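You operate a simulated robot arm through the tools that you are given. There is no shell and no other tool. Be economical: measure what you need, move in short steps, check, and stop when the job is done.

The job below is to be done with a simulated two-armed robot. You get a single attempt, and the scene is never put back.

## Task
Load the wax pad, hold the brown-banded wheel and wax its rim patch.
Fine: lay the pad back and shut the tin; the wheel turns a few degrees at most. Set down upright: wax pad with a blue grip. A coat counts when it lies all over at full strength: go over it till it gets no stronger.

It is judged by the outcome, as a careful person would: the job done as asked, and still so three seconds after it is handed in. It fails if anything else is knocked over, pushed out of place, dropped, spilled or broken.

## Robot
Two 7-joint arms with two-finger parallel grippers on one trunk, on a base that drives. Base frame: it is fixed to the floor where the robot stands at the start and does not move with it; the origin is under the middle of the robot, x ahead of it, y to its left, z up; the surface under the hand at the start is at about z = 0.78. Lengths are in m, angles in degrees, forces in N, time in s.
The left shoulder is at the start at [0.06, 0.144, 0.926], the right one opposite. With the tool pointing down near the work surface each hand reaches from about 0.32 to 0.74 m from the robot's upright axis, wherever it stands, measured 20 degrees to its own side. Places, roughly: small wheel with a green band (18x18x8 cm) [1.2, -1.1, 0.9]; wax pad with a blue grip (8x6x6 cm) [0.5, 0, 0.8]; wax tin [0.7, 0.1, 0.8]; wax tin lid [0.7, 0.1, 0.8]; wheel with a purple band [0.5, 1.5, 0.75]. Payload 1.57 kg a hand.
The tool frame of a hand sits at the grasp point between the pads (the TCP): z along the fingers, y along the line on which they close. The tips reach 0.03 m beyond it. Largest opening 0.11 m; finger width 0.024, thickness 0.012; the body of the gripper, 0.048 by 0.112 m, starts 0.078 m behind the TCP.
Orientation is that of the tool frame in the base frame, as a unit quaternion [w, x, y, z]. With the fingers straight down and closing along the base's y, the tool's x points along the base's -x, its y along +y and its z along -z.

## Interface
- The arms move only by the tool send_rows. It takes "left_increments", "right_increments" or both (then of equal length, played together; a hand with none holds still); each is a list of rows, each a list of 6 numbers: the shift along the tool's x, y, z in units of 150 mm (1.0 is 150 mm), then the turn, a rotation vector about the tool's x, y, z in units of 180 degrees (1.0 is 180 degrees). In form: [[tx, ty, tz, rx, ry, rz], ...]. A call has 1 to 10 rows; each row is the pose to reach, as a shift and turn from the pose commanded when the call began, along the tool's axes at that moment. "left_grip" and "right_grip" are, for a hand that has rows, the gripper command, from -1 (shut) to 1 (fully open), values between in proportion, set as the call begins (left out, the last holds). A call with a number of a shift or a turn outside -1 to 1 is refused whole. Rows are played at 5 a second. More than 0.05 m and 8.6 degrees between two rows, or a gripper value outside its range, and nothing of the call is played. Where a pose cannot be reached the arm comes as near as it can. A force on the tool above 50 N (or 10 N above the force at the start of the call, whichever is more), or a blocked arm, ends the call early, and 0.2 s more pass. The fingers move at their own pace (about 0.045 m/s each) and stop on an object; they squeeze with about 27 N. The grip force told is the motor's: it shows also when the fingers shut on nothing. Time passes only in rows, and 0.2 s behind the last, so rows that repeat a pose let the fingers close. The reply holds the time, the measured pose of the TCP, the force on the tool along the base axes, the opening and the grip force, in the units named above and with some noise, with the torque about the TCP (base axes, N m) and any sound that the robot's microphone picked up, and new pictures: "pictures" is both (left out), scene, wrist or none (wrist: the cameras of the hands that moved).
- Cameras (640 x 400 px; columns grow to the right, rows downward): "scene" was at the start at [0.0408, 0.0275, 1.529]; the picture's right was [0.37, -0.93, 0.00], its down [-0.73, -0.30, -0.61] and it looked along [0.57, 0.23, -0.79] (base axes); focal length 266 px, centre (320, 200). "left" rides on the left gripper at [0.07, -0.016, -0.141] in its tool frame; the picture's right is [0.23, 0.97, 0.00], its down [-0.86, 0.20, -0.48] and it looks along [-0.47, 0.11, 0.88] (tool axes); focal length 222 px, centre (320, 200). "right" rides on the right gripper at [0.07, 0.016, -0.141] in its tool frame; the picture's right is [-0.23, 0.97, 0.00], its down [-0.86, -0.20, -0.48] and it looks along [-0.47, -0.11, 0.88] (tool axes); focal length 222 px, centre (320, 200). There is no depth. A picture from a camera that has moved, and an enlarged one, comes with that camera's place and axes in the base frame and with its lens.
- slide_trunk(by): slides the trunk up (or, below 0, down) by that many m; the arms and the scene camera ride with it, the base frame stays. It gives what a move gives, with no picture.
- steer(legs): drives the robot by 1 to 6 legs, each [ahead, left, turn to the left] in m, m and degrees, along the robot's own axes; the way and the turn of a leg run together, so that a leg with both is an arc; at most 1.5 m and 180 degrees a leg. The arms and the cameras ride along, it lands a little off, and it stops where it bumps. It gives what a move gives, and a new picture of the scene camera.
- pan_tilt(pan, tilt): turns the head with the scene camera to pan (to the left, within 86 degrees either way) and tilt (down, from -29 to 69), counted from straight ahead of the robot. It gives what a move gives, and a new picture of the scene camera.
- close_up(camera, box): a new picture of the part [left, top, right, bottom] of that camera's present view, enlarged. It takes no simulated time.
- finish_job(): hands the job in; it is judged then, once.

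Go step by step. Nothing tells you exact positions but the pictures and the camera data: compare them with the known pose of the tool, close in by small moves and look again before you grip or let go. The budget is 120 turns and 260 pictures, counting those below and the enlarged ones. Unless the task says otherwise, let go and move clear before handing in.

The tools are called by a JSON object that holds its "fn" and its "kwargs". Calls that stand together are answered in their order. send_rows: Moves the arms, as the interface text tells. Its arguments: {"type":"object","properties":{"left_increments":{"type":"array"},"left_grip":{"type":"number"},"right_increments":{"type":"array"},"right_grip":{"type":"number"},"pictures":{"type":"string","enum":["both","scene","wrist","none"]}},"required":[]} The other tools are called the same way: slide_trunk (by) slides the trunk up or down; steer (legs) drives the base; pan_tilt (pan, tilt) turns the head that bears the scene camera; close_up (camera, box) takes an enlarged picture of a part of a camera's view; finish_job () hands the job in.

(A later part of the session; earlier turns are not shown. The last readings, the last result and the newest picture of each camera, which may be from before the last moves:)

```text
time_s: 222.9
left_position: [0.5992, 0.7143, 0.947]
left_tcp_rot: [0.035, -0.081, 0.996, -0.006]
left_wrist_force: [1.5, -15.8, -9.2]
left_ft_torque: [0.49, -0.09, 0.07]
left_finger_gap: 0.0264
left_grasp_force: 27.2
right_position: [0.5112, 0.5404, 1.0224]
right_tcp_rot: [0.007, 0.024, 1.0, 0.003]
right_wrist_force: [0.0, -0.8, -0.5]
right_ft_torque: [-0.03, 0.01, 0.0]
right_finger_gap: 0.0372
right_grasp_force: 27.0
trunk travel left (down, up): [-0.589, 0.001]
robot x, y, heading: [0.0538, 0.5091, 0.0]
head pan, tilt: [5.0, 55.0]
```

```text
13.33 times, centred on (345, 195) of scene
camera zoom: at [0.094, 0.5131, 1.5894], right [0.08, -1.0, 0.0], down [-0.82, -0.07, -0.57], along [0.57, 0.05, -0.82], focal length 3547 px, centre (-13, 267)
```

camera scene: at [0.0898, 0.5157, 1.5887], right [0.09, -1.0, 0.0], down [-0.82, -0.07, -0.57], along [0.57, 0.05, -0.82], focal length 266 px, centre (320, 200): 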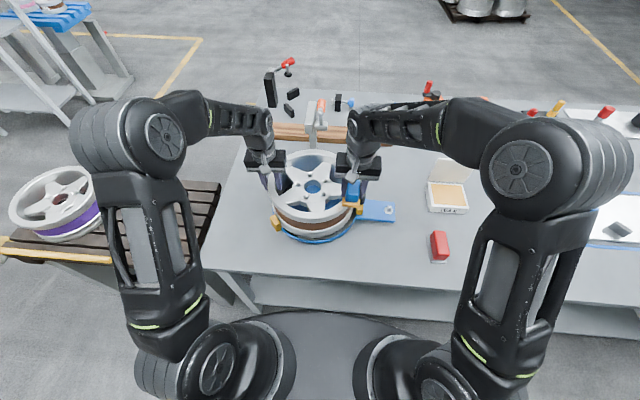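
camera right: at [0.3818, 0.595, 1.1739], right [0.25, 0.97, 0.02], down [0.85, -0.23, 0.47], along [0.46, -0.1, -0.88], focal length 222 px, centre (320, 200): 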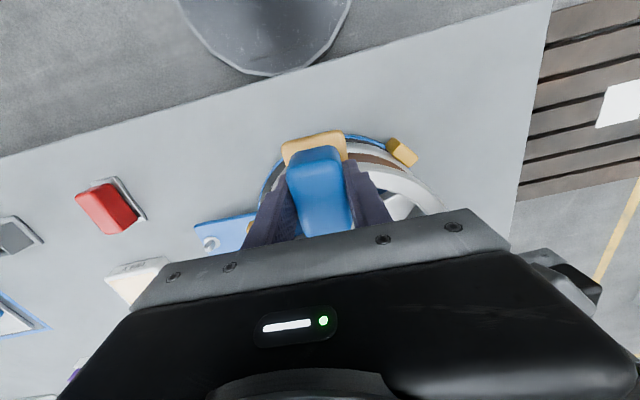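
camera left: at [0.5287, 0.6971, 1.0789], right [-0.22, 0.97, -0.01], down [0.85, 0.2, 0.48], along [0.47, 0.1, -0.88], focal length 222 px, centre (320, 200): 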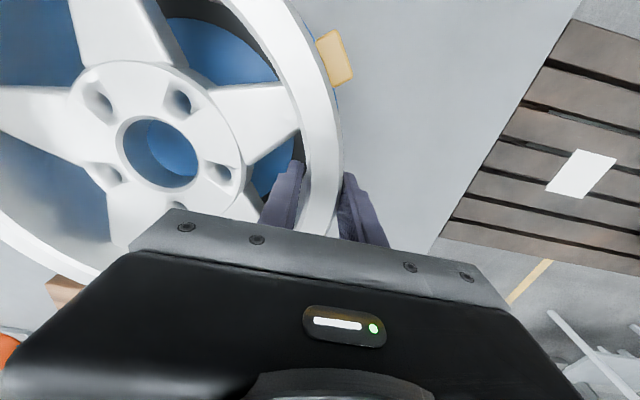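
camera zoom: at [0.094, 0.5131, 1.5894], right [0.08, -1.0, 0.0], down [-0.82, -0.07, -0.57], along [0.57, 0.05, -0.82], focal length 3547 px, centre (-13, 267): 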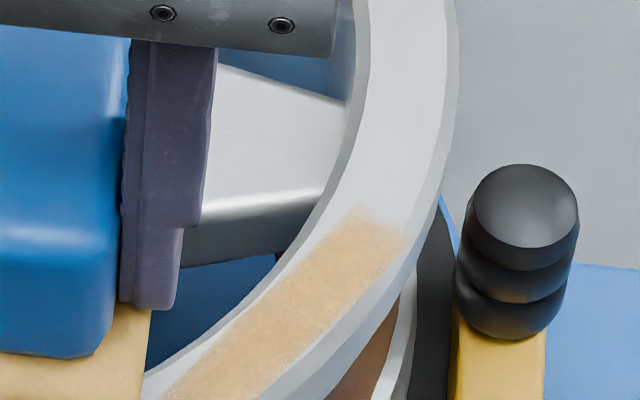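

{"fn": "send_rows", "kwargs": {"left_increments": [[0.01, 0, 0, 0, 0, 0], [0.02, 0, 0, 0, 0, 0], [0.035, 0, 0, 0, 0, 0], [0.05, 0, 0, 0, 0, 0], [0.05, 0, 0, 0, 0, 0], [0.05, 0, 0, 0, 0, 0]], "right_increments": [[-0.07, -0.2, 0, 0, 0.003, 0], [-0.132, -0.416, 0.05, 0, 0.005, 0], [-0.132, -0.416, 0.12, 0, 0.005, 0], [-0.132, -0.416, 0.17, 0, 0.005, 0], [-0.132, -0.416, 0.19, 0, 0.005, 0], [-0.132, -0.416, 0.2, 0, 0.005, 0]], "pictures": "none"}}

{"fn": "send_rows", "kwargs": {"right_increments": [[-0.1, -0.07, 0.002, 0, 0, 0], [-0.2, -0.13, 0.002, 0, 0, 0], [-0.1, -0.07, 0.002, 0, 0, 0], [0, 0, 0.002, 0, 0, 0], [0.1, 0.08, 0.002, 0, 0, 0], [0, 0, 0.002, 0, 0, 0], [-0.1, -0.07, 0.002, 0, 0, 0], [-0.2, -0.13, 0.002, 0, 0, 0], [-0.1, -0.07, 0.002, 0, 0, 0], [0, 0, 0.002, 0, 0, 0]], "pictures": "none"}}

{"fn": "send_rows", "kwargs": {"right_increments": [[0.08, 0.07, 0, 0, 0, 0], [0.15, 0.13, 0, 0, 0, 0], [0.08, 0.07, 0, 0, 0, 0], [0, 0, 0, 0, 0, 0], [-0.1, -0.07, 0, 0, 0, 0], [-0.2, -0.13, 0, 0, 0, 0], [-0.1, -0.07, 0, 0, 0, 0], [0, 0, 0, 0, 0, 0], [0.08, 0.07, 0, 0, 0, 0], [0, 0, 0, 0, 0, 0]], "pictures": "none"}}

```text
time_s: 224.3
left_position: [0.5932, 0.7138, 0.9466]
left_tcp_rot: [0.037, -0.082, 0.996, -0.005]
left_wrist_force: [6.5, -20.0, -1.1]
left_ft_torque: [0.44, 0.16, 0.49]
left_finger_gap: 0.0265
left_grasp_force: 27.7
right_position: [0.5284, 0.4768, 0.9928]
right_tcp_rot: [0.0, 0.024, 1.0, 0.002]
right_wrist_force: [-0.2, 0.7, 0.5]
right_ft_torque: [-0.08, -0.07, 0.0]
right_finger_gap: 0.0377
right_grasp_force: 27.5
trunk travel left (down, up): [-0.589, 0.001]
robot x, y, heading: [0.0507, 0.5131, -0.0]
head pan, tilt: [5.0, 55.0]
```

```text
time_s: 226.5
left_position: [0.5923, 0.712, 0.9467]
left_tcp_rot: [0.037, -0.081, 0.996, -0.005]
left_wrist_force: [5.2, -19.1, 6.4]
left_ft_torque: [0.22, 0.03, 0.31]
left_finger_gap: 0.0265
left_grasp_force: 27.0
right_position: [0.5297, 0.4778, 0.9916]
right_tcp_rot: [0.001, 0.023, 1.0, 0.003]
right_wrist_force: [-0.1, -0.2, -0.2]
right_ft_torque: [0.01, -0.01, -0.02]
right_finger_gap: 0.0374
right_grasp_force: 27.1
trunk travel left (down, up): [-0.589, 0.001]
robot x, y, heading: [0.0477, 0.5086, -0.3]
head pan, tilt: [5.0, 55.0]
```

```text
time_s: 228.7
left_position: [0.5919, 0.7125, 0.9475]
left_tcp_rot: [0.038, -0.081, 0.996, -0.004]
left_wrist_force: [5.3, -19.6, 5.2]
left_ft_torque: [0.6, 0.04, 0.35]
left_finger_gap: 0.0263
left_grasp_force: 27.4
right_position: [0.5268, 0.4756, 0.9919]
right_tcp_rot: [0.0, 0.024, 1.0, 0.003]
right_wrist_force: [0.6, -0.5, -1.0]
right_ft_torque: [0.03, -0.03, 0.03]
right_finger_gap: 0.0374
right_grasp_force: 27.3
trunk travel left (down, up): [-0.589, 0.001]
robot x, y, heading: [0.0502, 0.511, 0.0]
head pan, tilt: [5.0, 55.0]
```

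{"fn": "send_rows", "kwargs": {"right_increments": [[0, 0, 0.005, 0, 0, 0], [0, 0, 0.008, 0, 0, 0], [0, 0, 0.01, 0, 0, 0], [0, 0, 0.01, 0, 0, 0]], "pictures": "none"}}

```text
time_s: 229.7
left_position: [0.5921, 0.713, 0.9464]
left_tcp_rot: [0.037, -0.082, 0.996, -0.006]
left_wrist_force: [5.8, -21.1, -2.8]
left_ft_torque: [0.47, 0.24, 0.46]
left_finger_gap: 0.0262
left_grasp_force: 27.0
right_position: [0.5271, 0.4751, 0.9918]
right_tcp_rot: [0.003, 0.023, 1.0, 0.003]
right_wrist_force: [-3.5, -3.5, 15.0]
right_ft_torque: [-0.21, 0.01, 0.05]
right_finger_gap: 0.0374
right_grasp_force: 26.8
trunk travel left (down, up): [-0.589, 0.001]
robot x, y, heading: [0.0507, 0.5105, -0.0]
head pan, tilt: [5.0, 55.0]
```

{"fn": "send_rows", "kwargs": {"right_increments": [[-0.08, -0.06, 0, 0, 0, 0], [-0.16, -0.12, 0, 0, 0, 0], [-0.24, -0.16, 0, 0, 0, 0], [-0.16, -0.12, 0, 0, 0, 0], [-0.08, -0.06, 0, 0, 0, 0], [0, 0, 0, 0, 0, 0], [0.08, 0.07, 0, 0, 0, 0], [0.14, 0.13, 0, 0, 0, 0], [0.06, 0.06, 0, 0, 0, 0], [0, 0, 0, 0, 0, 0]], "pictures": "none"}}

{"fn": "send_rows", "kwargs": {"right_increments": [[-0.08, -0.06, 0, 0, 0, 0], [-0.16, -0.12, 0, 0, 0, 0], [-0.24, -0.16, 0, 0, 0, 0], [-0.16, -0.12, 0, 0, 0, 0], [-0.08, -0.06, 0, 0, 0, 0], [0, 0, 0, 0, 0, 0], [0.08, 0.07, 0, 0, 0, 0], [0.14, 0.13, 0, 0, 0, 0], [0.06, 0.06, 0, 0, 0, 0], [0, 0, 0, 0, 0, 0]], "pictures": "none"}}

{"fn": "send_rows", "kwargs": {"right_increments": [[0.05, 0.1, -0.1, 0, 0, 0], [0.1, 0.25, -0.2, 0, 0, 0], [0.3, 0.5, -0.2, 0, 0, 0]], "pictures": "none"}}

{"fn": "close_up", "kwargs": {"camera": "scene", "box": [325, 180, 365, 210]}}

```text
time_s: 231.9
left_position: [0.5868, 0.7114, 0.946]
left_tcp_rot: [0.035, -0.082, 0.996, -0.005]
left_wrist_force: [0.8, -25.3, 5.6]
left_ft_torque: [0.11, 0.72, 0.64]
left_finger_gap: 0.0267
left_grasp_force: 27.3
right_position: [0.5244, 0.4809, 0.9915]
right_tcp_rot: [0.001, 0.021, 1.0, 0.003]
right_wrist_force: [-3.1, 7.8, 16.9]
right_ft_torque: [0.01, -0.36, 0.12]
right_finger_gap: 0.0374
right_grasp_force: 27.2
trunk travel left (down, up): [-0.589, 0.001]
robot x, y, heading: [0.0492, 0.5074, 0.0]
head pan, tilt: [5.0, 55.0]
```

```text
time_s: 234.1
left_position: [0.5872, 0.7115, 0.9455]
left_tcp_rot: [0.034, -0.081, 0.996, -0.007]
left_wrist_force: [-0.7, -26.4, 5.5]
left_ft_torque: [0.08, 0.69, 0.64]
left_finger_gap: 0.0265
left_grasp_force: 26.3
right_position: [0.5211, 0.4791, 0.9921]
right_tcp_rot: [0.0, 0.021, 1.0, 0.003]
right_wrist_force: [-5.4, 9.5, 21.6]
right_ft_torque: [0.56, -0.06, 0.14]
right_finger_gap: 0.0376
right_grasp_force: 27.1
trunk travel left (down, up): [-0.589, 0.001]
robot x, y, heading: [0.0481, 0.5106, -0.0]
head pan, tilt: [5.0, 55.0]
```

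```text
time_s: 234.9
left_position: [0.592, 0.7114, 0.9468]
left_tcp_rot: [0.037, -0.081, 0.996, -0.005]
left_wrist_force: [4.1, -19.6, 4.9]
left_ft_torque: [0.39, -0.42, 0.24]
left_finger_gap: 0.0264
left_grasp_force: 27.2
right_position: [0.4879, 0.5532, 1.0211]
right_tcp_rot: [0.001, 0.024, 1.0, 0.003]
right_wrist_force: [0.0, 0.6, 0.0]
right_ft_torque: [0.0, -0.03, -0.01]
right_finger_gap: 0.0371
right_grasp_force: 27.1
trunk travel left (down, up): [-0.589, 0.001]
robot x, y, heading: [0.0478, 0.5057, -0.1]
head pan, tilt: [5.0, 55.0]
```

```text
13.33 times, centred on (345, 195) of scene
camera zoom: at [0.093, 0.5124, 1.5894], right [0.08, -1.0, 0.0], down [-0.82, -0.07, -0.57], along [0.57, 0.05, -0.82], focal length 3547 px, centre (-13, 267)
```

zoom: 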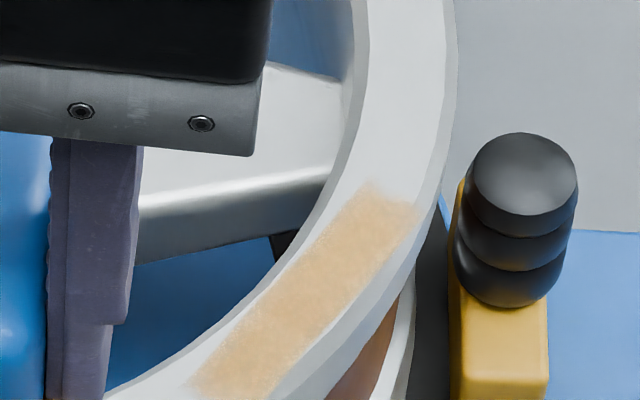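

{"fn": "send_rows", "kwargs": {"right_increments": [[-0.1, -0.2, 0, 0, 0, 0], [-0.2, -0.4, 0.1, 0, 0, 0], [-0.26, -0.52, 0.17, 0, 0, 0], [-0.26, -0.52, 0.195, 0, 0, 0], [-0.26, -0.52, 0.203, 0, 0, 0], [-0.26, -0.52, 0.206, 0, 0, 0]], "pictures": "none"}}

```text
time_s: 236.3
left_position: [0.5921, 0.7121, 0.9467]
left_tcp_rot: [0.036, -0.082, 0.996, -0.004]
left_wrist_force: [10.4, -19.3, -12.3]
left_ft_torque: [0.52, 0.35, 0.52]
left_finger_gap: 0.0263
left_grasp_force: 26.8
right_position: [0.5225, 0.4726, 0.9915]
right_tcp_rot: [0.003, 0.023, 1.0, 0.004]
right_wrist_force: [-3.5, -8.3, 29.7]
right_ft_torque: [-0.18, 0.17, 0.04]
right_finger_gap: 0.0372
right_grasp_force: 26.8
trunk travel left (down, up): [-0.589, 0.001]
robot x, y, heading: [0.0513, 0.5109, -0.4]
head pan, tilt: [5.0, 55.0]
```

{"fn": "send_rows", "kwargs": {"right_increments": [[-0.09, -0.04, -0.008, 0, 0, 0], [-0.18, -0.09, -0.008, 0, 0, 0], [-0.26, -0.13, -0.008, 0, 0, 0], [-0.34, -0.16, -0.008, 0, 0, 0], [-0.26, -0.13, -0.008, 0, 0, 0], [-0.34, -0.16, -0.008, 0, 0, 0], [-0.26, -0.13, -0.008, 0, 0, 0], [-0.18, -0.09, -0.008, 0, 0, 0], [-0.09, -0.04, -0.008, 0, 0, 0], [0, 0.02, -0.008, 0, 0, 0]], "pictures": "none"}}

{"fn": "send_rows", "kwargs": {"right_increments": [[0.07, 0.08, 0, 0, 0, 0], [0.13, 0.17, 0, 0, 0, 0], [0.19, 0.26, 0, 0, 0, 0], [0.13, 0.17, 0, 0, 0, 0], [0.19, 0.26, 0, 0, 0, 0], [0.13, 0.17, 0, 0, 0, 0], [0.07, 0.08, 0, 0, 0, 0], [0, 0, 0, 0, 0, 0], [-0.08, -0.05, 0, 0, 0, 0], [-0.16, -0.1, 0, 0, 0, 0]], "pictures": "none"}}

{"fn": "send_rows", "kwargs": {"right_increments": [[0.15, 0.1, -0.1, 0, 0, 0], [0.3, 0.25, -0.2, 0, 0, 0], [0.45, 0.5, -0.2, 0, 0, 0], [0.5, 0.75, -0.2, 0, 0, 0]], "pictures": "none"}}

{"fn": "close_up", "kwargs": {"camera": "scene", "box": [325, 180, 365, 210]}}

{"fn": "close_up", "kwargs": {"camera": "scene", "box": [300, 155, 400, 235]}}

```text
time_s: 238.5
left_position: [0.5958, 0.7142, 0.9484]
left_tcp_rot: [0.041, -0.083, 0.996, -0.006]
left_wrist_force: [24.1, -8.6, 9.3]
left_ft_torque: [0.44, -0.14, 0.29]
left_finger_gap: 0.0258
left_grasp_force: 27.5
right_position: [0.5263, 0.4777, 0.9921]
right_tcp_rot: [0.003, 0.025, 1.0, 0.003]
right_wrist_force: [15.1, -13.8, 27.5]
right_ft_torque: [-0.55, -0.62, 0.03]
right_finger_gap: 0.0374
right_grasp_force: 27.5
trunk travel left (down, up): [-0.589, 0.001]
robot x, y, heading: [0.0512, 0.5115, -0.0]
head pan, tilt: [5.0, 55.0]
```

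```text
time_s: 240.7
left_position: [0.5888, 0.7126, 0.9467]
left_tcp_rot: [0.036, -0.081, 0.996, -0.005]
left_wrist_force: [-5.3, -26.2, -11.5]
left_ft_torque: [0.41, 0.2, 0.66]
left_finger_gap: 0.0265
left_grasp_force: 27.2
right_position: [0.5428, 0.4615, 0.9906]
right_tcp_rot: [0.001, 0.023, 1.0, 0.003]
right_wrist_force: [-13.0, 7.2, 25.9]
right_ft_torque: [0.59, 0.83, 0.06]
right_finger_gap: 0.0376
right_grasp_force: 27.6
trunk travel left (down, up): [-0.589, 0.001]
robot x, y, heading: [0.0495, 0.5092, -0.1]
head pan, tilt: [5.0, 55.0]
```

```text
time_s: 241.7
left_position: [0.5927, 0.7141, 0.9472]
left_tcp_rot: [0.038, -0.081, 0.996, -0.006]
left_wrist_force: [5.1, -18.9, 0.1]
left_ft_torque: [0.47, -0.36, 0.38]
left_finger_gap: 0.0259
left_grasp_force: 27.3
right_position: [0.4768, 0.5768, 1.0219]
right_tcp_rot: [0.001, 0.023, 1.0, 0.002]
right_wrist_force: [0.1, 0.4, -0.9]
right_ft_torque: [-0.02, -0.03, 0.02]
right_finger_gap: 0.0376
right_grasp_force: 27.4
trunk travel left (down, up): [-0.589, 0.001]
robot x, y, heading: [0.0486, 0.5066, 0.0]
head pan, tilt: [5.0, 55.0]
```

```text
13.33 times, centred on (345, 195) of scene
camera zoom: at [0.0936, 0.5124, 1.5896], right [0.08, -1.0, 0.0], down [-0.82, -0.07, -0.57], along [0.57, 0.05, -0.82], focal length 3547 px, centre (-13, 267)
```

zoom: 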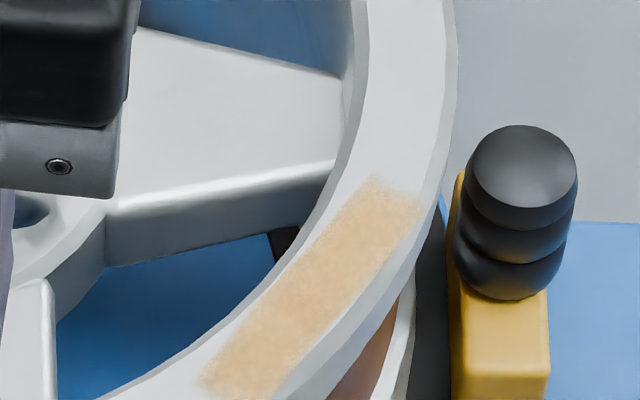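

```text
5.00 times, centred on (350, 195) of scene
camera zoom: at [0.0936, 0.5124, 1.5896], right [0.08, -1.0, 0.0], down [-0.82, -0.07, -0.57], along [0.57, 0.05, -0.82], focal length 1330 px, centre (170, 225)
```

zoom: 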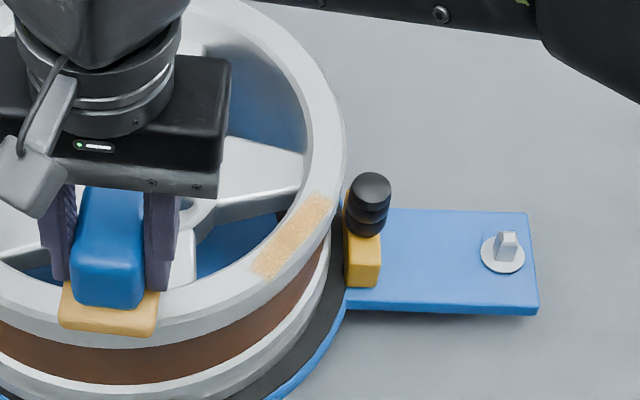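

{"fn": "close_up", "kwargs": {"camera": "scene", "box": [338, 190, 354, 202]}}

{"fn": "close_up", "kwargs": {"camera": "scene", "box": [305, 190, 345, 225]}}

```text
16.00 times, centred on (346, 196) of scene
camera zoom: at [0.0936, 0.5124, 1.5896], right [0.08, -1.0, 0.0], down [-0.82, -0.07, -0.57], along [0.57, 0.05, -0.82], focal length 4256 px, centre (-96, 264)
```

zoom: 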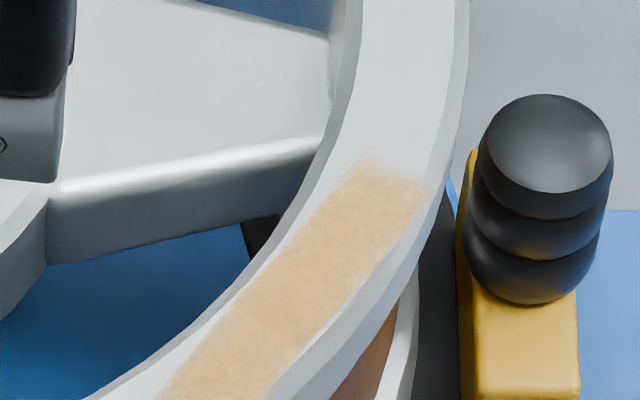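

```text
11.43 times, centred on (325, 208) of scene
camera zoom: at [0.0936, 0.5124, 1.5896], right [0.08, -1.0, 0.0], down [-0.82, -0.07, -0.57], along [0.57, 0.05, -0.82], focal length 3040 px, centre (263, 114)
```

zoom: 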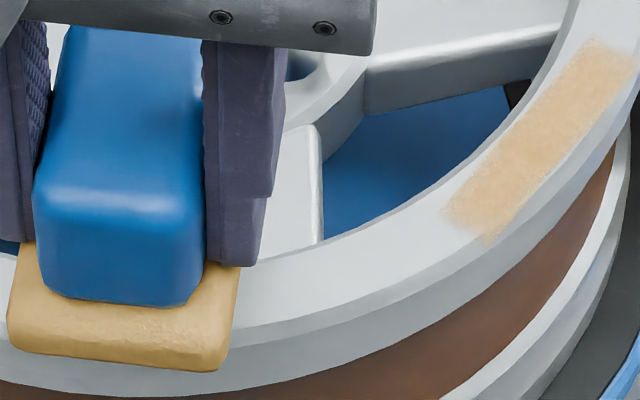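

The coat now lies evenly over the whole patch and no longer changes between rounds. I nudge the wheel back ~1.5° to its start angle and open the left hand.

{"fn": "send_rows", "kwargs": {"left_increments": [[-0.01, 0, 0, 0, 0, 0.003], [-0.02, 0, 0, 0, 0, 0.006], [-0.03, 0, 0, 0, 0, 0.008], [-0.03, 0, 0, 0, 0, 0.008]], "pictures": "none"}}

{"fn": "send_rows", "kwargs": {"left_increments": [[0, 0, 0, 0, 0, 0], [0, 0, 0, 0, 0, 0], [0, 0, 0, 0, 0, 0], [0, 0, -0.03, 0, 0, 0]], "left_grip": 0.1, "pictures": "wrist"}}

{"fn": "close_up", "kwargs": {"camera": "scene", "box": [230, 100, 390, 250]}}

```text
time_s: 242.7
left_position: [0.5965, 0.7137, 0.9471]
left_tcp_rot: [0.036, -0.069, 0.997, -0.005]
left_wrist_force: [4.2, -23.4, -3.2]
left_ft_torque: [0.57, -0.45, 0.22]
left_finger_gap: 0.0257
left_grasp_force: 26.8
right_position: [0.4765, 0.5756, 1.0212]
right_tcp_rot: [0.001, 0.023, 1.0, 0.003]
right_wrist_force: [-0.5, -0.2, -1.6]
right_ft_torque: [-0.01, 0.06, 0.02]
right_finger_gap: 0.0372
right_grasp_force: 26.9
trunk travel left (down, up): [-0.589, 0.001]
robot x, y, heading: [0.0457, 0.5109, -0.2]
head pan, tilt: [5.0, 55.0]
```

```text
time_s: 243.7
left_position: [0.5957, 0.7168, 0.9513]
left_tcp_rot: [0.037, -0.07, 0.997, -0.005]
left_wrist_force: [-0.1, 0.4, 0.1]
left_ft_torque: [-0.02, -0.03, 0.0]
left_finger_gap: 0.0606
left_grasp_force: 0.1
right_position: [0.4751, 0.5787, 1.021]
right_tcp_rot: [0.001, 0.023, 1.0, 0.001]
right_wrist_force: [-0.3, 0.6, -0.6]
right_ft_torque: [0.0, -0.02, 0.01]
right_finger_gap: 0.0372
right_grasp_force: 27.1
trunk travel left (down, up): [-0.589, 0.001]
robot x, y, heading: [0.049, 0.509, -0.0]
head pan, tilt: [5.0, 55.0]
camera left: at [0.5177, 0.6922, 1.087], right [-0.36, 0.93, -0.03], down [0.78, 0.32, 0.54], along [0.51, 0.17, -0.84], focal length 222 px, centre (320, 200)
```

left: 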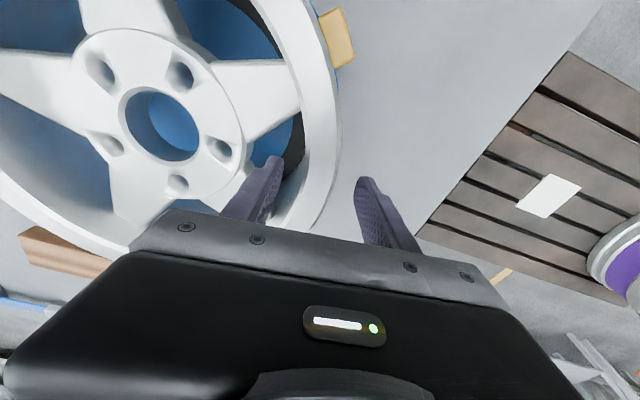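

```text
2.67 times, centred on (310, 175) of scene
camera zoom: at [0.0927, 0.5147, 1.5895], right [0.08, -1.0, 0.0], down [-0.82, -0.07, -0.57], along [0.57, 0.05, -0.82], focal length 709 px, centre (347, 267)
```

zoom: 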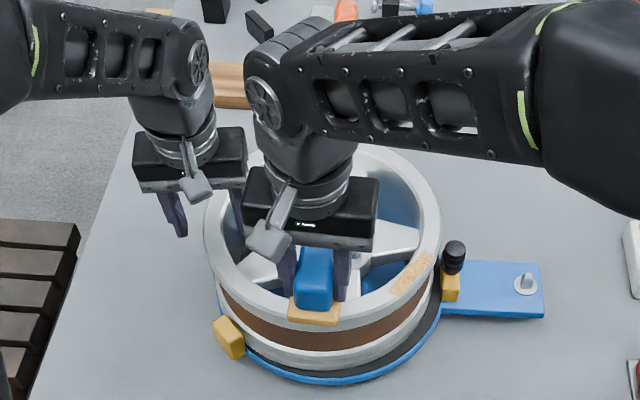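

{"fn": "send_rows", "kwargs": {"left_increments": [[0, 0, -0.2, 0, 0, 0], [0, 0, -0.45, 0, 0, 0], [0, 0, -0.7, 0, 0, 0], [0, 0, -1, 0, 0, 0]], "right_increments": [[0, 0, -0.15, 0, 0, 0], [0.1, -0.2, -0.3, 0, 0, 0], [0.2, -0.45, -0.4, 0, 0, 0], [0.2, -0.7, -0.4, 0, 0, 0]], "pictures": "none"}}

{"fn": "send_rows", "kwargs": {"left_increments": [[0.3, 0.1, 0, 0, 0, 0.01], [0.6, 0.1, 0, 0, 0, 0.02], [0.9, 0.1, 0, 0, 0, 0.022], [1, 0.1, 0, 0, 0, 0.022]], "right_increments": [[0, -0.25, 0, 0, 0, 0], [0, -0.5, 0, 0, 0, 0], [0, -0.75, 0, 0, 0, 0], [0, -1, 0, 0, 0, 0]], "pictures": "none"}}

{"fn": "close_up", "kwargs": {"camera": "scene", "box": [230, 100, 390, 250]}}

{"fn": "close_up", "kwargs": {"camera": "scene", "box": [320, 180, 360, 210]}}

```text
time_s: 244.7
left_position: [0.583, 0.7139, 1.1037]
left_tcp_rot: [0.037, -0.069, 0.997, -0.005]
left_wrist_force: [-0.9, -0.2, 0.5]
left_ft_torque: [0.03, 0.02, 0.0]
left_finger_gap: 0.0606
left_grasp_force: 0.0
right_position: [0.4388, 0.4753, 1.0826]
right_tcp_rot: [0.001, 0.023, 1.0, 0.003]
right_wrist_force: [0.2, -0.2, -0.5]
right_ft_torque: [0.03, -0.02, 0.0]
right_finger_gap: 0.0374
right_grasp_force: 27.3
trunk travel left (down, up): [-0.589, 0.001]
robot x, y, heading: [0.0535, 0.5067, -0.3]
head pan, tilt: [5.0, 55.0]
```

```text
time_s: 245.7
left_position: [0.4336, 0.7098, 1.0904]
left_tcp_rot: [0.036, -0.035, 0.999, -0.003]
left_wrist_force: [1.6, 0.1, 1.1]
left_ft_torque: [0.01, 0.0, -0.01]
left_finger_gap: 0.0604
left_grasp_force: 0.0
right_position: [0.4314, 0.3261, 1.0779]
right_tcp_rot: [0.001, 0.024, 1.0, 0.001]
right_wrist_force: [-0.3, -0.5, -0.8]
right_ft_torque: [0.03, 0.01, 0.0]
right_finger_gap: 0.0374
right_grasp_force: 27.1
trunk travel left (down, up): [-0.589, 0.001]
robot x, y, heading: [0.0465, 0.5051, -0.3]
head pan, tilt: [5.0, 55.0]
```

```text
2.67 times, centred on (310, 175) of scene
camera zoom: at [0.0931, 0.5139, 1.5895], right [0.08, -1.0, 0.0], down [-0.82, -0.07, -0.57], along [0.57, 0.05, -0.82], focal length 709 px, centre (347, 267)
```

zoom: 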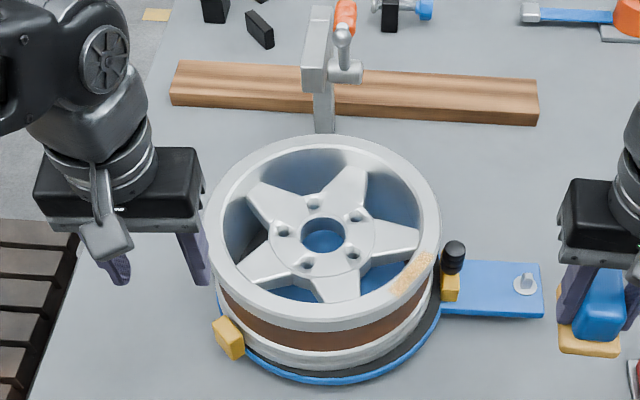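

```text
13.33 times, centred on (340, 195) of scene
camera zoom: at [0.0931, 0.5139, 1.5895], right [0.08, -1.0, 0.0], down [-0.82, -0.07, -0.57], along [0.57, 0.05, -0.82], focal length 3547 px, centre (53, 267)
```

zoom: 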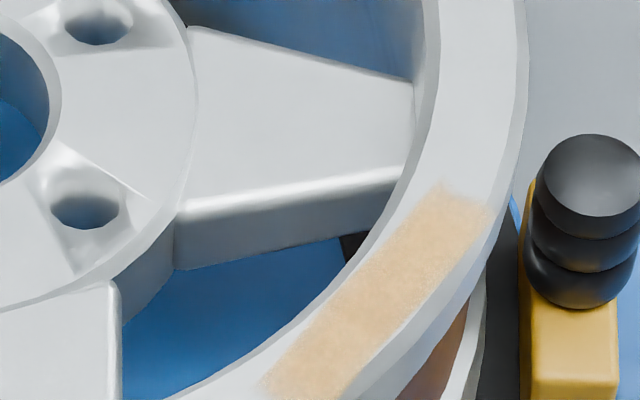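

Viewed clear, the coat is even and the wheel sits at its starting angle. Now I drive back to the tin to lay the pad down.

{"fn": "steer", "kwargs": {"legs": [[0, -0.35, 0]]}}

{"fn": "send_rows", "kwargs": {"right_increments": [[-0.1, 0.1, 0.2, 0, 0, 0], [-0.2, 0.2, 0.4, 0, 0, 0], [-0.3, 0.3, 0.6, 0, 0, 0], [-0.38, 0.4, 0.8, 0, 0, 0]]}}

```text
time_s: 248.0
left_position: [0.4322, 0.3583, 1.0911]
left_tcp_rot: [0.036, -0.034, 0.999, -0.004]
left_wrist_force: [-0.5, -0.2, 0.8]
left_ft_torque: [0.06, 0.0, 0.02]
left_finger_gap: 0.0605
left_grasp_force: 0.0
right_position: [0.4296, -0.0228, 1.0802]
right_tcp_rot: [0.001, 0.023, 1.0, 0.002]
right_wrist_force: [-0.1, 0.8, -0.6]
right_ft_torque: [0.01, -0.02, -0.01]
right_finger_gap: 0.0371
right_grasp_force: 26.9
trunk travel left (down, up): [-0.589, 0.001]
robot x, y, heading: [0.0472, 0.1603, -0.5]
head pan, tilt: [5.0, 55.0]
camera scene: at [0.0914, 0.1646, 1.5895], right [0.08, -1.0, 0.0], down [-0.82, -0.07, -0.57], along [0.57, 0.05, -0.82], focal length 266 px, centre (320, 200)
```

scene: 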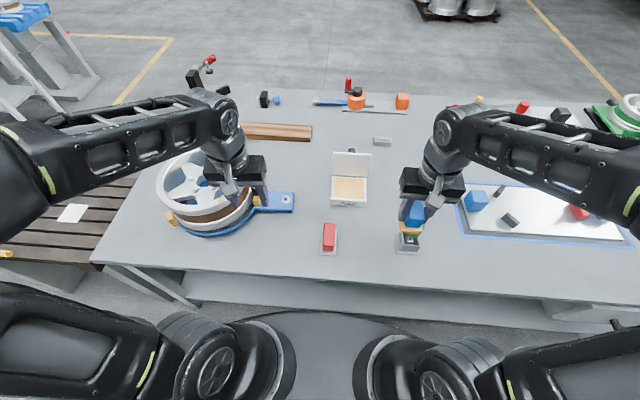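

```text
time_s: 249.0
left_position: [0.433, 0.3597, 1.0913]
left_tcp_rot: [0.038, -0.035, 0.999, -0.004]
left_wrist_force: [-0.6, -0.7, 0.0]
left_ft_torque: [-0.02, -0.01, 0.03]
left_finger_gap: 0.0607
left_grasp_force: 0.1
right_position: [0.4892, 0.0372, 0.9603]
right_tcp_rot: [0.001, 0.023, 1.0, 0.001]
right_wrist_force: [0.8, -1.1, -1.3]
right_ft_torque: [-0.02, -0.02, 0.0]
right_finger_gap: 0.0371
right_grasp_force: 27.1
trunk travel left (down, up): [-0.589, 0.001]
robot x, y, heading: [0.0494, 0.1601, -0.2]
head pan, tilt: [5.0, 55.0]
camera scene: at [0.0922, 0.1661, 1.5895], right [0.08, -1.0, 0.0], down [-0.82, -0.07, -0.57], along [0.57, 0.05, -0.82], focal length 266 px, centre (320, 200)
camera right: at [0.4206, 0.0576, 1.1008], right [0.27, 0.96, 0.0], down [0.84, -0.24, 0.48], along [0.46, -0.13, -0.88], focal length 222 px, centre (320, 200)
```

scene: 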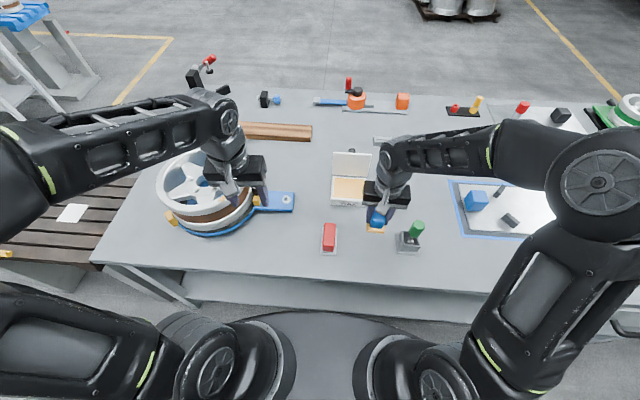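
right: 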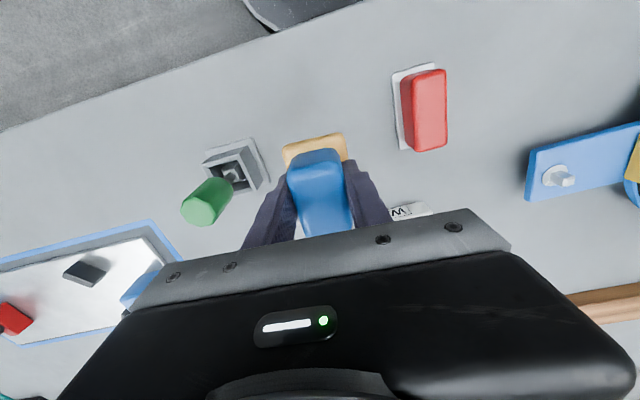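

{"fn": "send_rows", "kwargs": {"right_increments": [[0.008, 0.033, 0.2, 0, 0, -0.015], [0.008, 0.033, 0.4, 0, 0, -0.034], [0.008, 0.033, 0.6, 0, 0, -0.034], [0.008, 0.033, 0.75, 0, 0, -0.034], [0.008, 0.033, 0.82, 0, 0, -0.034], [0.008, 0.033, 0.85, 0, 0, -0.034], [0.008, 0.033, 0.87, 0, 0, -0.034]], "pictures": "wrist"}}

```text
time_s: 250.6
left_position: [0.4327, 0.36, 1.0919]
left_tcp_rot: [0.037, -0.035, 0.999, -0.004]
left_wrist_force: [-0.1, 0.7, 0.2]
left_ft_torque: [-0.03, 0.03, -0.03]
left_finger_gap: 0.0605
left_grasp_force: 0.0
right_position: [0.4884, 0.0421, 0.8289]
right_tcp_rot: [0.002, -0.03, 1.0, 0.002]
right_wrist_force: [0.1, 0.4, -0.7]
right_ft_torque: [-0.04, 0.03, 0.04]
right_finger_gap: 0.0372
right_grasp_force: 27.1
trunk travel left (down, up): [-0.589, 0.001]
robot x, y, heading: [0.05, 0.1629, -0.4]
head pan, tilt: [5.0, 55.0]
camera right: at [0.4178, 0.0538, 0.9701], right [0.17, 0.99, 0.0], down [0.86, -0.15, 0.48], along [0.47, -0.08, -0.88], focal length 222 px, centre (320, 200)
```

right: 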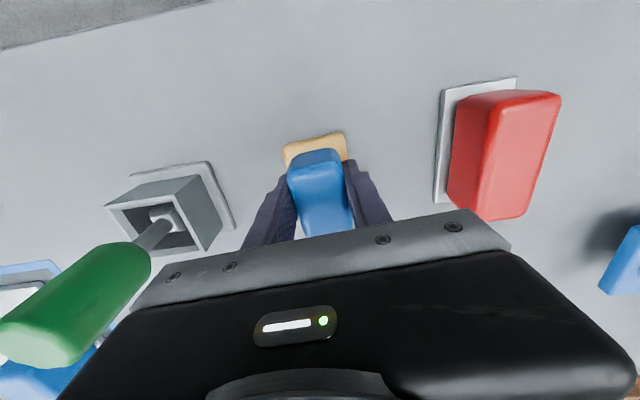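

{"fn": "send_rows", "kwargs": {"right_increments": [[0, 0, 0.008, 0, 0, 0], [0, 0, 0.015, 0, 0, 0], [0, 0, 0.022, 0, 0, 0], [0, 0, 0.022, 0, 0, 0]], "pictures": "none"}}

```text
time_s: 251.6
left_position: [0.4331, 0.3604, 1.0912]
left_tcp_rot: [0.037, -0.035, 0.999, -0.004]
left_wrist_force: [0.5, 0.4, -0.4]
left_ft_torque: [0.01, 0.0, 0.0]
left_finger_gap: 0.0604
left_grasp_force: 0.0
right_position: [0.4889, 0.0409, 0.827]
right_tcp_rot: [0.001, -0.03, 1.0, 0.002]
right_wrist_force: [-0.1, -1.0, 3.9]
right_ft_torque: [-0.18, 0.12, -0.02]
right_finger_gap: 0.0376
right_grasp_force: 27.2
trunk travel left (down, up): [-0.589, 0.001]
robot x, y, heading: [0.0496, 0.1606, -0.4]
head pan, tilt: [5.0, 55.0]
```

Contact felt (4 N). I release the pad and rise.

{"fn": "send_rows", "kwargs": {"right_increments": [[0, 0, 0, 0, 0, 0], [0, 0, 0, 0, 0, 0], [0, 0, 0, 0, 0, 0], [0, 0, 0, 0, 0, 0]], "right_grip": 0.4, "pictures": "none"}}

{"fn": "send_rows", "kwargs": {"right_increments": [[0, 0, -0.1, 0, 0, 0], [0, 0, -0.35, 0, 0, 0], [0, 0, -0.65, 0, 0, 0], [0, 0, -0.95, 0, 0, 0]]}}

{"fn": "close_up", "kwargs": {"camera": "scene", "box": [310, 120, 440, 260]}}

```text
time_s: 252.6
left_position: [0.432, 0.3592, 1.0905]
left_tcp_rot: [0.036, -0.034, 0.999, -0.003]
left_wrist_force: [0.9, 0.8, -0.1]
left_ft_torque: [-0.03, -0.01, -0.01]
left_finger_gap: 0.0604
left_grasp_force: 0.0
right_position: [0.4884, 0.0407, 0.8245]
right_tcp_rot: [0.002, -0.03, 1.0, 0.002]
right_wrist_force: [-0.4, -0.4, -0.5]
right_ft_torque: [-0.01, 0.02, -0.04]
right_finger_gap: 0.0772
right_grasp_force: 0.1
trunk travel left (down, up): [-0.589, 0.001]
robot x, y, heading: [0.0521, 0.1612, -0.4]
head pan, tilt: [5.0, 55.0]
```

```text
time_s: 253.6
left_position: [0.4313, 0.3604, 1.0907]
left_tcp_rot: [0.037, -0.035, 0.999, -0.004]
left_wrist_force: [-0.8, 0.2, 0.2]
left_ft_torque: [-0.01, 0.0, 0.01]
left_finger_gap: 0.0603
left_grasp_force: 0.1
right_position: [0.4873, 0.0399, 0.9684]
right_tcp_rot: [0.001, -0.03, 1.0, 0.002]
right_wrist_force: [0.3, -0.1, 0.0]
right_ft_torque: [0.02, 0.0, -0.03]
right_finger_gap: 0.0772
right_grasp_force: 0.0
trunk travel left (down, up): [-0.589, 0.001]
robot x, y, heading: [0.0462, 0.1588, -0.1]
head pan, tilt: [5.0, 55.0]
camera scene: at [0.0906, 0.1656, 1.5895], right [0.08, -1.0, 0.0], down [-0.82, -0.07, -0.57], along [0.57, 0.05, -0.82], focal length 266 px, centre (320, 200)
camera right: at [0.4176, 0.0522, 1.1084], right [0.17, 0.99, 0.0], down [0.86, -0.15, 0.48], along [0.47, -0.08, -0.88], focal length 222 px, centre (320, 200)
```

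scene: 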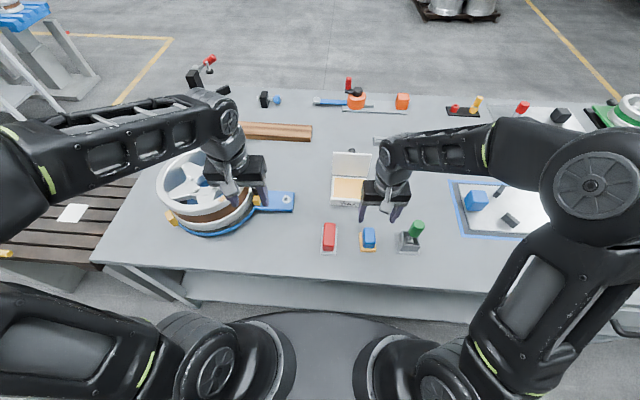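
right: 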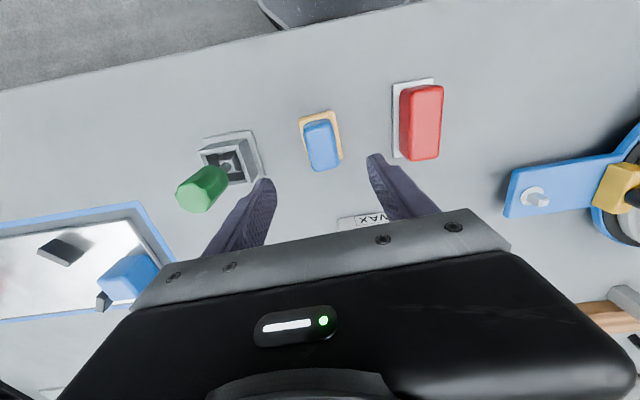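

```text
2.86 times, centred on (375, 190) of scene
camera zoom: at [0.0906, 0.1656, 1.5895], right [0.08, -1.0, 0.0], down [-0.82, -0.07, -0.57], along [0.57, 0.05, -0.82], focal length 760 px, centre (163, 229)
```

zoom: 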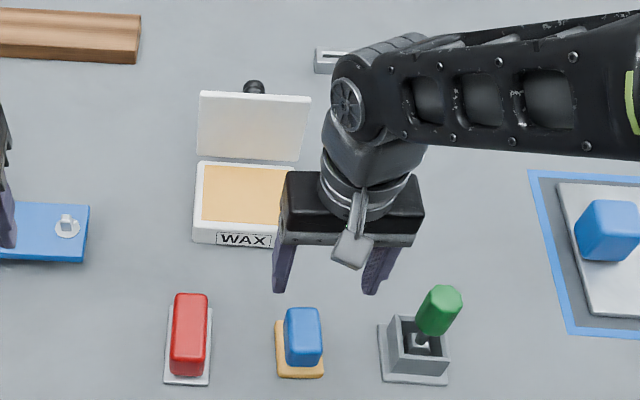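

Pad is back, upright. Next I shut the lid: tilt the closed right hand forward, reach over the open lid and hook it from behind.

{"fn": "send_rows", "kwargs": {"right_increments": [[-0.1, 0.1, -0.2, 0, -0.042, 0.006], [-0.3, 0.2, -0.35, 0, -0.084, 0.012], [-0.5, 0.32, -0.45, 0, -0.125, 0.018], [-0.7, 0.45, -0.55, 0, -0.167, 0.02]], "right_grip": -1}}

```text
time_s: 254.6
left_position: [0.4332, 0.3602, 1.0906]
left_tcp_rot: [0.037, -0.035, 0.999, -0.004]
left_wrist_force: [0.5, 0.0, -0.4]
left_ft_torque: [0.0, -0.01, 0.01]
left_finger_gap: 0.0604
left_grasp_force: 0.0
right_position: [0.5908, 0.1141, 1.0508]
right_tcp_rot: [0.261, 0.003, 0.965, 0.01]
right_wrist_force: [0.2, -0.6, -0.1]
right_ft_torque: [-0.01, -0.02, 0.0]
right_finger_gap: 0.0
right_grasp_force: 6.3
trunk travel left (down, up): [-0.589, 0.001]
robot x, y, heading: [0.0487, 0.1571, -0.2]
head pan, tilt: [5.0, 55.0]
camera scene: at [0.092, 0.1665, 1.5895], right [0.08, -1.0, 0.0], down [-0.82, -0.07, -0.57], along [0.57, 0.05, -0.82], focal length 266 px, centre (320, 200)
camera right: at [0.4604, 0.1292, 1.1372], right [0.2, 0.97, 0.13], down [0.5, -0.22, 0.84], along [0.84, -0.1, -0.53], focal length 222 px, centre (320, 200)
```

scene: 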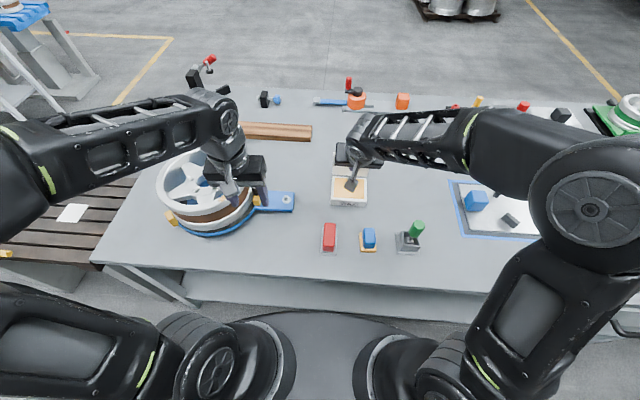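
right: 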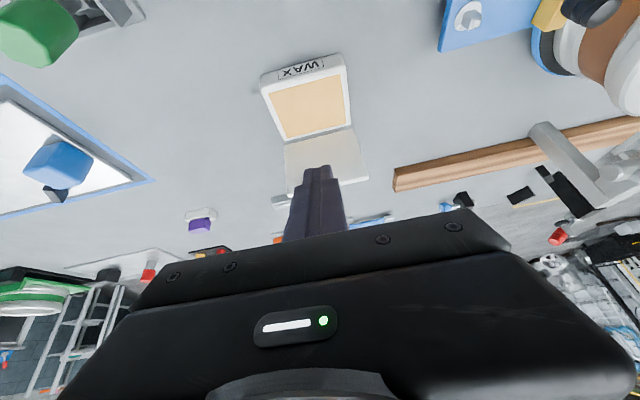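

{"fn": "send_rows", "kwargs": {"right_increments": [[-0.19, 0, 0.168, 0, 0, 0], [-0.38, 0, 0.336, 0, 0, 0], [-0.575, 0, 0.505, 0, 0, 0], [-0.766, 0, 0.673, 0, 0, 0]]}}

{"fn": "close_up", "kwargs": {"camera": "scene", "box": [310, 120, 410, 220]}}

```text
time_s: 255.6
left_position: [0.433, 0.3609, 1.091]
left_tcp_rot: [0.037, -0.034, 0.999, -0.004]
left_wrist_force: [-0.3, 0.4, -0.2]
left_ft_torque: [0.04, 0.04, 0.02]
left_finger_gap: 0.0605
left_grasp_force: 0.0
right_position: [0.7431, 0.1136, 1.0182]
right_tcp_rot: [0.26, 0.003, 0.966, 0.011]
right_wrist_force: [0.4, -0.3, 0.4]
right_ft_torque: [-0.02, 0.02, 0.03]
right_finger_gap: 0.0
right_grasp_force: 21.2
trunk travel left (down, up): [-0.589, 0.001]
robot x, y, heading: [0.0444, 0.1616, -0.1]
head pan, tilt: [5.0, 55.0]
camera scene: at [0.0925, 0.1659, 1.5895], right [0.08, -1.0, 0.0], down [-0.82, -0.07, -0.57], along [0.57, 0.05, -0.82], focal length 266 px, centre (320, 200)
camera right: at [0.6121, 0.1296, 1.1068], right [0.2, 0.97, 0.13], down [0.5, -0.22, 0.84], along [0.84, -0.1, -0.53], focal length 222 px, centre (320, 200)
```

scene: 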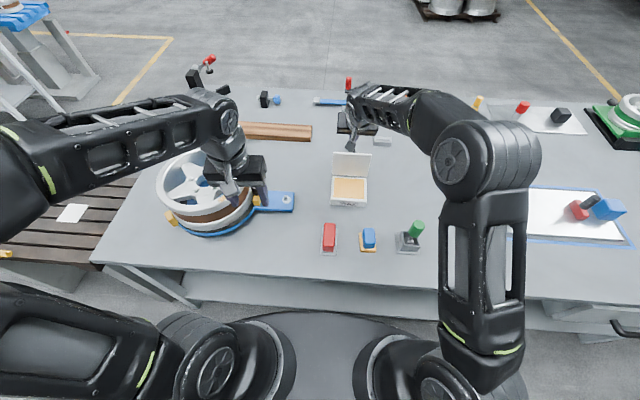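
right: 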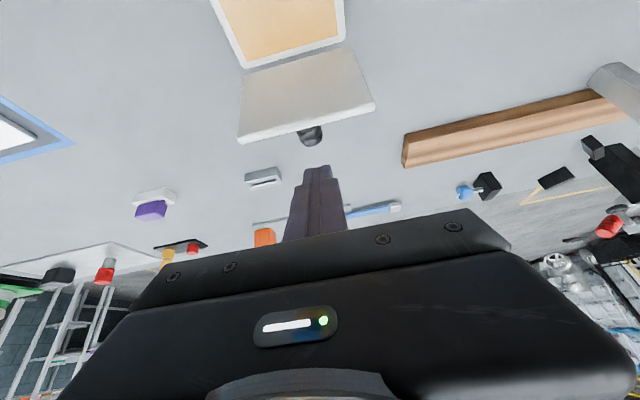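

```text
4.00 times, centred on (360, 170) of scene
camera zoom: at [0.0925, 0.1659, 1.5895], right [0.08, -1.0, 0.0], down [-0.82, -0.07, -0.57], along [0.57, 0.05, -0.82], focal length 1064 px, centre (160, 320)
```

zoom: 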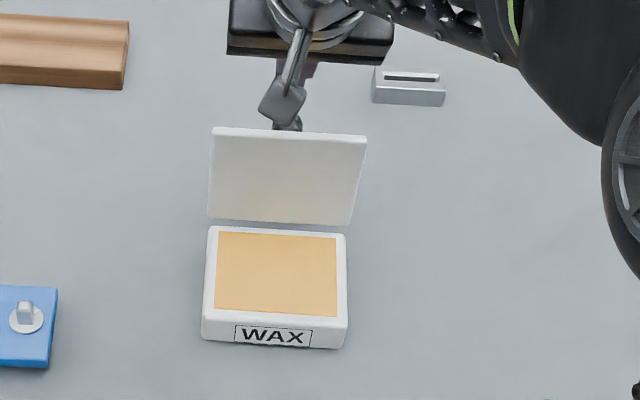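

{"fn": "send_rows", "kwargs": {"right_increments": [[-0.14, 0.1, 0.12, 0, 0, 0], [-0.284, 0.207, 0.241, 0, 0, 0], [-0.18, 0.207, 0.36, 0, 0, 0], [-0.07, 0.207, 0.5, 0, 0, 0], [0.03, 0.207, 0.62, 0, 0, 0]]}}

{"fn": "close_up", "kwargs": {"camera": "scene", "box": [310, 120, 410, 220]}}

```text
time_s: 256.8
left_position: [0.4331, 0.3601, 1.0914]
left_tcp_rot: [0.037, -0.035, 0.999, -0.004]
left_wrist_force: [0.1, -0.8, 0.1]
left_ft_torque: [-0.02, -0.02, 0.0]
left_finger_gap: 0.0607
left_grasp_force: 0.2
right_position: [0.7817, 0.1486, 0.9391]
right_tcp_rot: [0.26, 0.003, 0.966, 0.01]
right_wrist_force: [1.0, 0.5, -0.5]
right_ft_torque: [0.02, -0.02, -0.03]
right_finger_gap: 0.0
right_grasp_force: 21.3
trunk travel left (down, up): [-0.589, 0.001]
robot x, y, heading: [0.0481, 0.1591, -0.4]
head pan, tilt: [5.0, 55.0]
camera scene: at [0.0916, 0.1657, 1.5895], right [0.08, -1.0, 0.0], down [-0.82, -0.07, -0.57], along [0.57, 0.05, -0.82], focal length 266 px, centre (320, 200)
camera right: at [0.6511, 0.1644, 1.0271], right [0.2, 0.97, 0.13], down [0.5, -0.22, 0.84], along [0.84, -0.1, -0.53], focal length 222 px, centre (320, 200)
```

scene: 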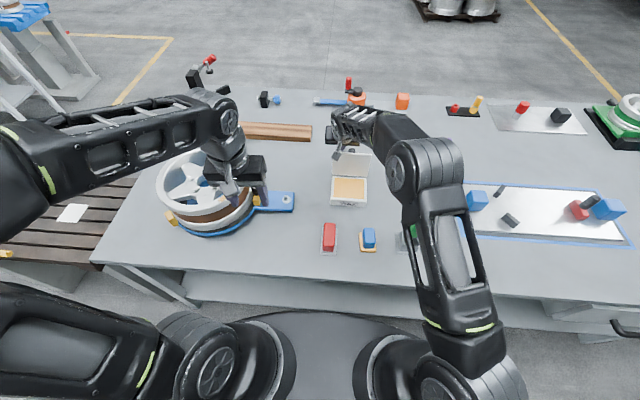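
right: 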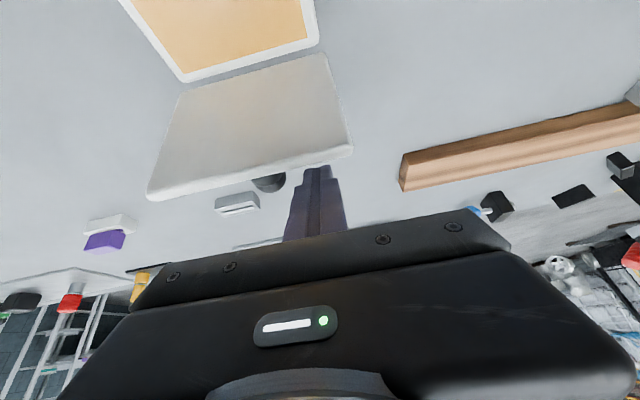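

```text
4.00 times, centred on (360, 170) of scene
camera zoom: at [0.0916, 0.1657, 1.5895], right [0.08, -1.0, 0.0], down [-0.82, -0.07, -0.57], along [0.57, 0.05, -0.82], focal length 1064 px, centre (160, 320)
```

zoom: 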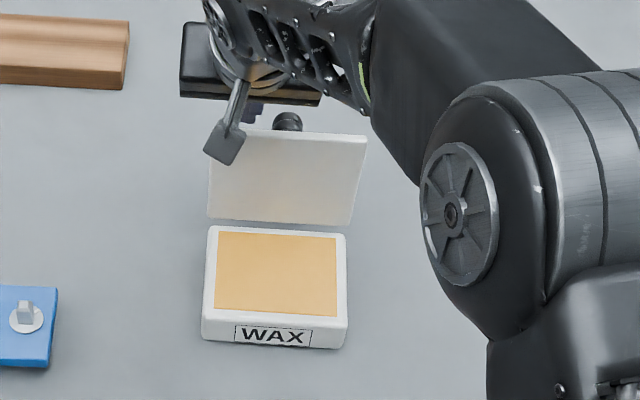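

{"fn": "send_rows", "kwargs": {"right_increments": [[0.07, 0, -0.02, 0, 0, 0], [0.13, 0, -0.04, 0, 0, 0], [0.19, 0, -0.06, 0, 0, 0], [0.25, 0, -0.07, 0, 0, 0], [0.31, 0, -0.09, 0, 0, 0], [0.37, 0, -0.1, 0, 0, 0], [0.43, 0, -0.12, 0, 0, 0], [0.49, 0, -0.13, 0, 0, 0], [0.55, 0, -0.14, 0, 0, 0]], "pictures": "wrist"}}

{"fn": "close_up", "kwargs": {"camera": "scene", "box": [310, 120, 410, 220]}}

```text
time_s: 258.8
left_position: [0.4319, 0.3617, 1.0907]
left_tcp_rot: [0.037, -0.035, 0.999, -0.004]
left_wrist_force: [0.7, 0.5, -1.4]
left_ft_torque: [-0.02, -0.01, 0.03]
left_finger_gap: 0.0606
left_grasp_force: 0.1
right_position: [0.7, 0.1483, 0.9169]
right_tcp_rot: [0.26, 0.003, 0.965, 0.01]
right_wrist_force: [-0.4, -0.7, 0.8]
right_ft_torque: [-0.02, -0.01, 0.01]
right_finger_gap: 0.0002
right_grasp_force: 21.5
trunk travel left (down, up): [-0.589, 0.001]
robot x, y, heading: [0.0503, 0.1616, -0.5]
head pan, tilt: [5.0, 55.0]
camera right: at [0.5689, 0.1635, 1.0041], right [0.2, 0.97, 0.13], down [0.5, -0.22, 0.84], along [0.84, -0.1, -0.53], focal length 222 px, centre (320, 200)
```

right: 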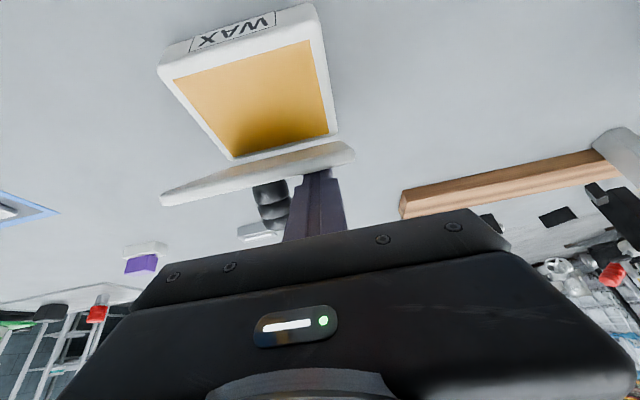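

```text
4.00 times, centred on (360, 170) of scene
camera zoom: at [0.0913, 0.1659, 1.5895], right [0.08, -1.0, 0.0], down [-0.82, -0.07, -0.57], along [0.57, 0.05, -0.82], focal length 1064 px, centre (160, 320)
```

zoom: 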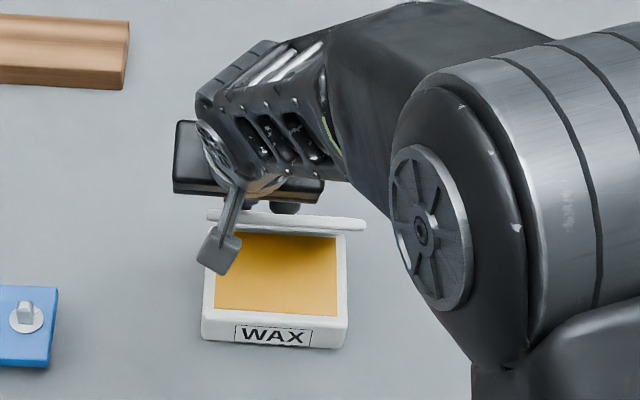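

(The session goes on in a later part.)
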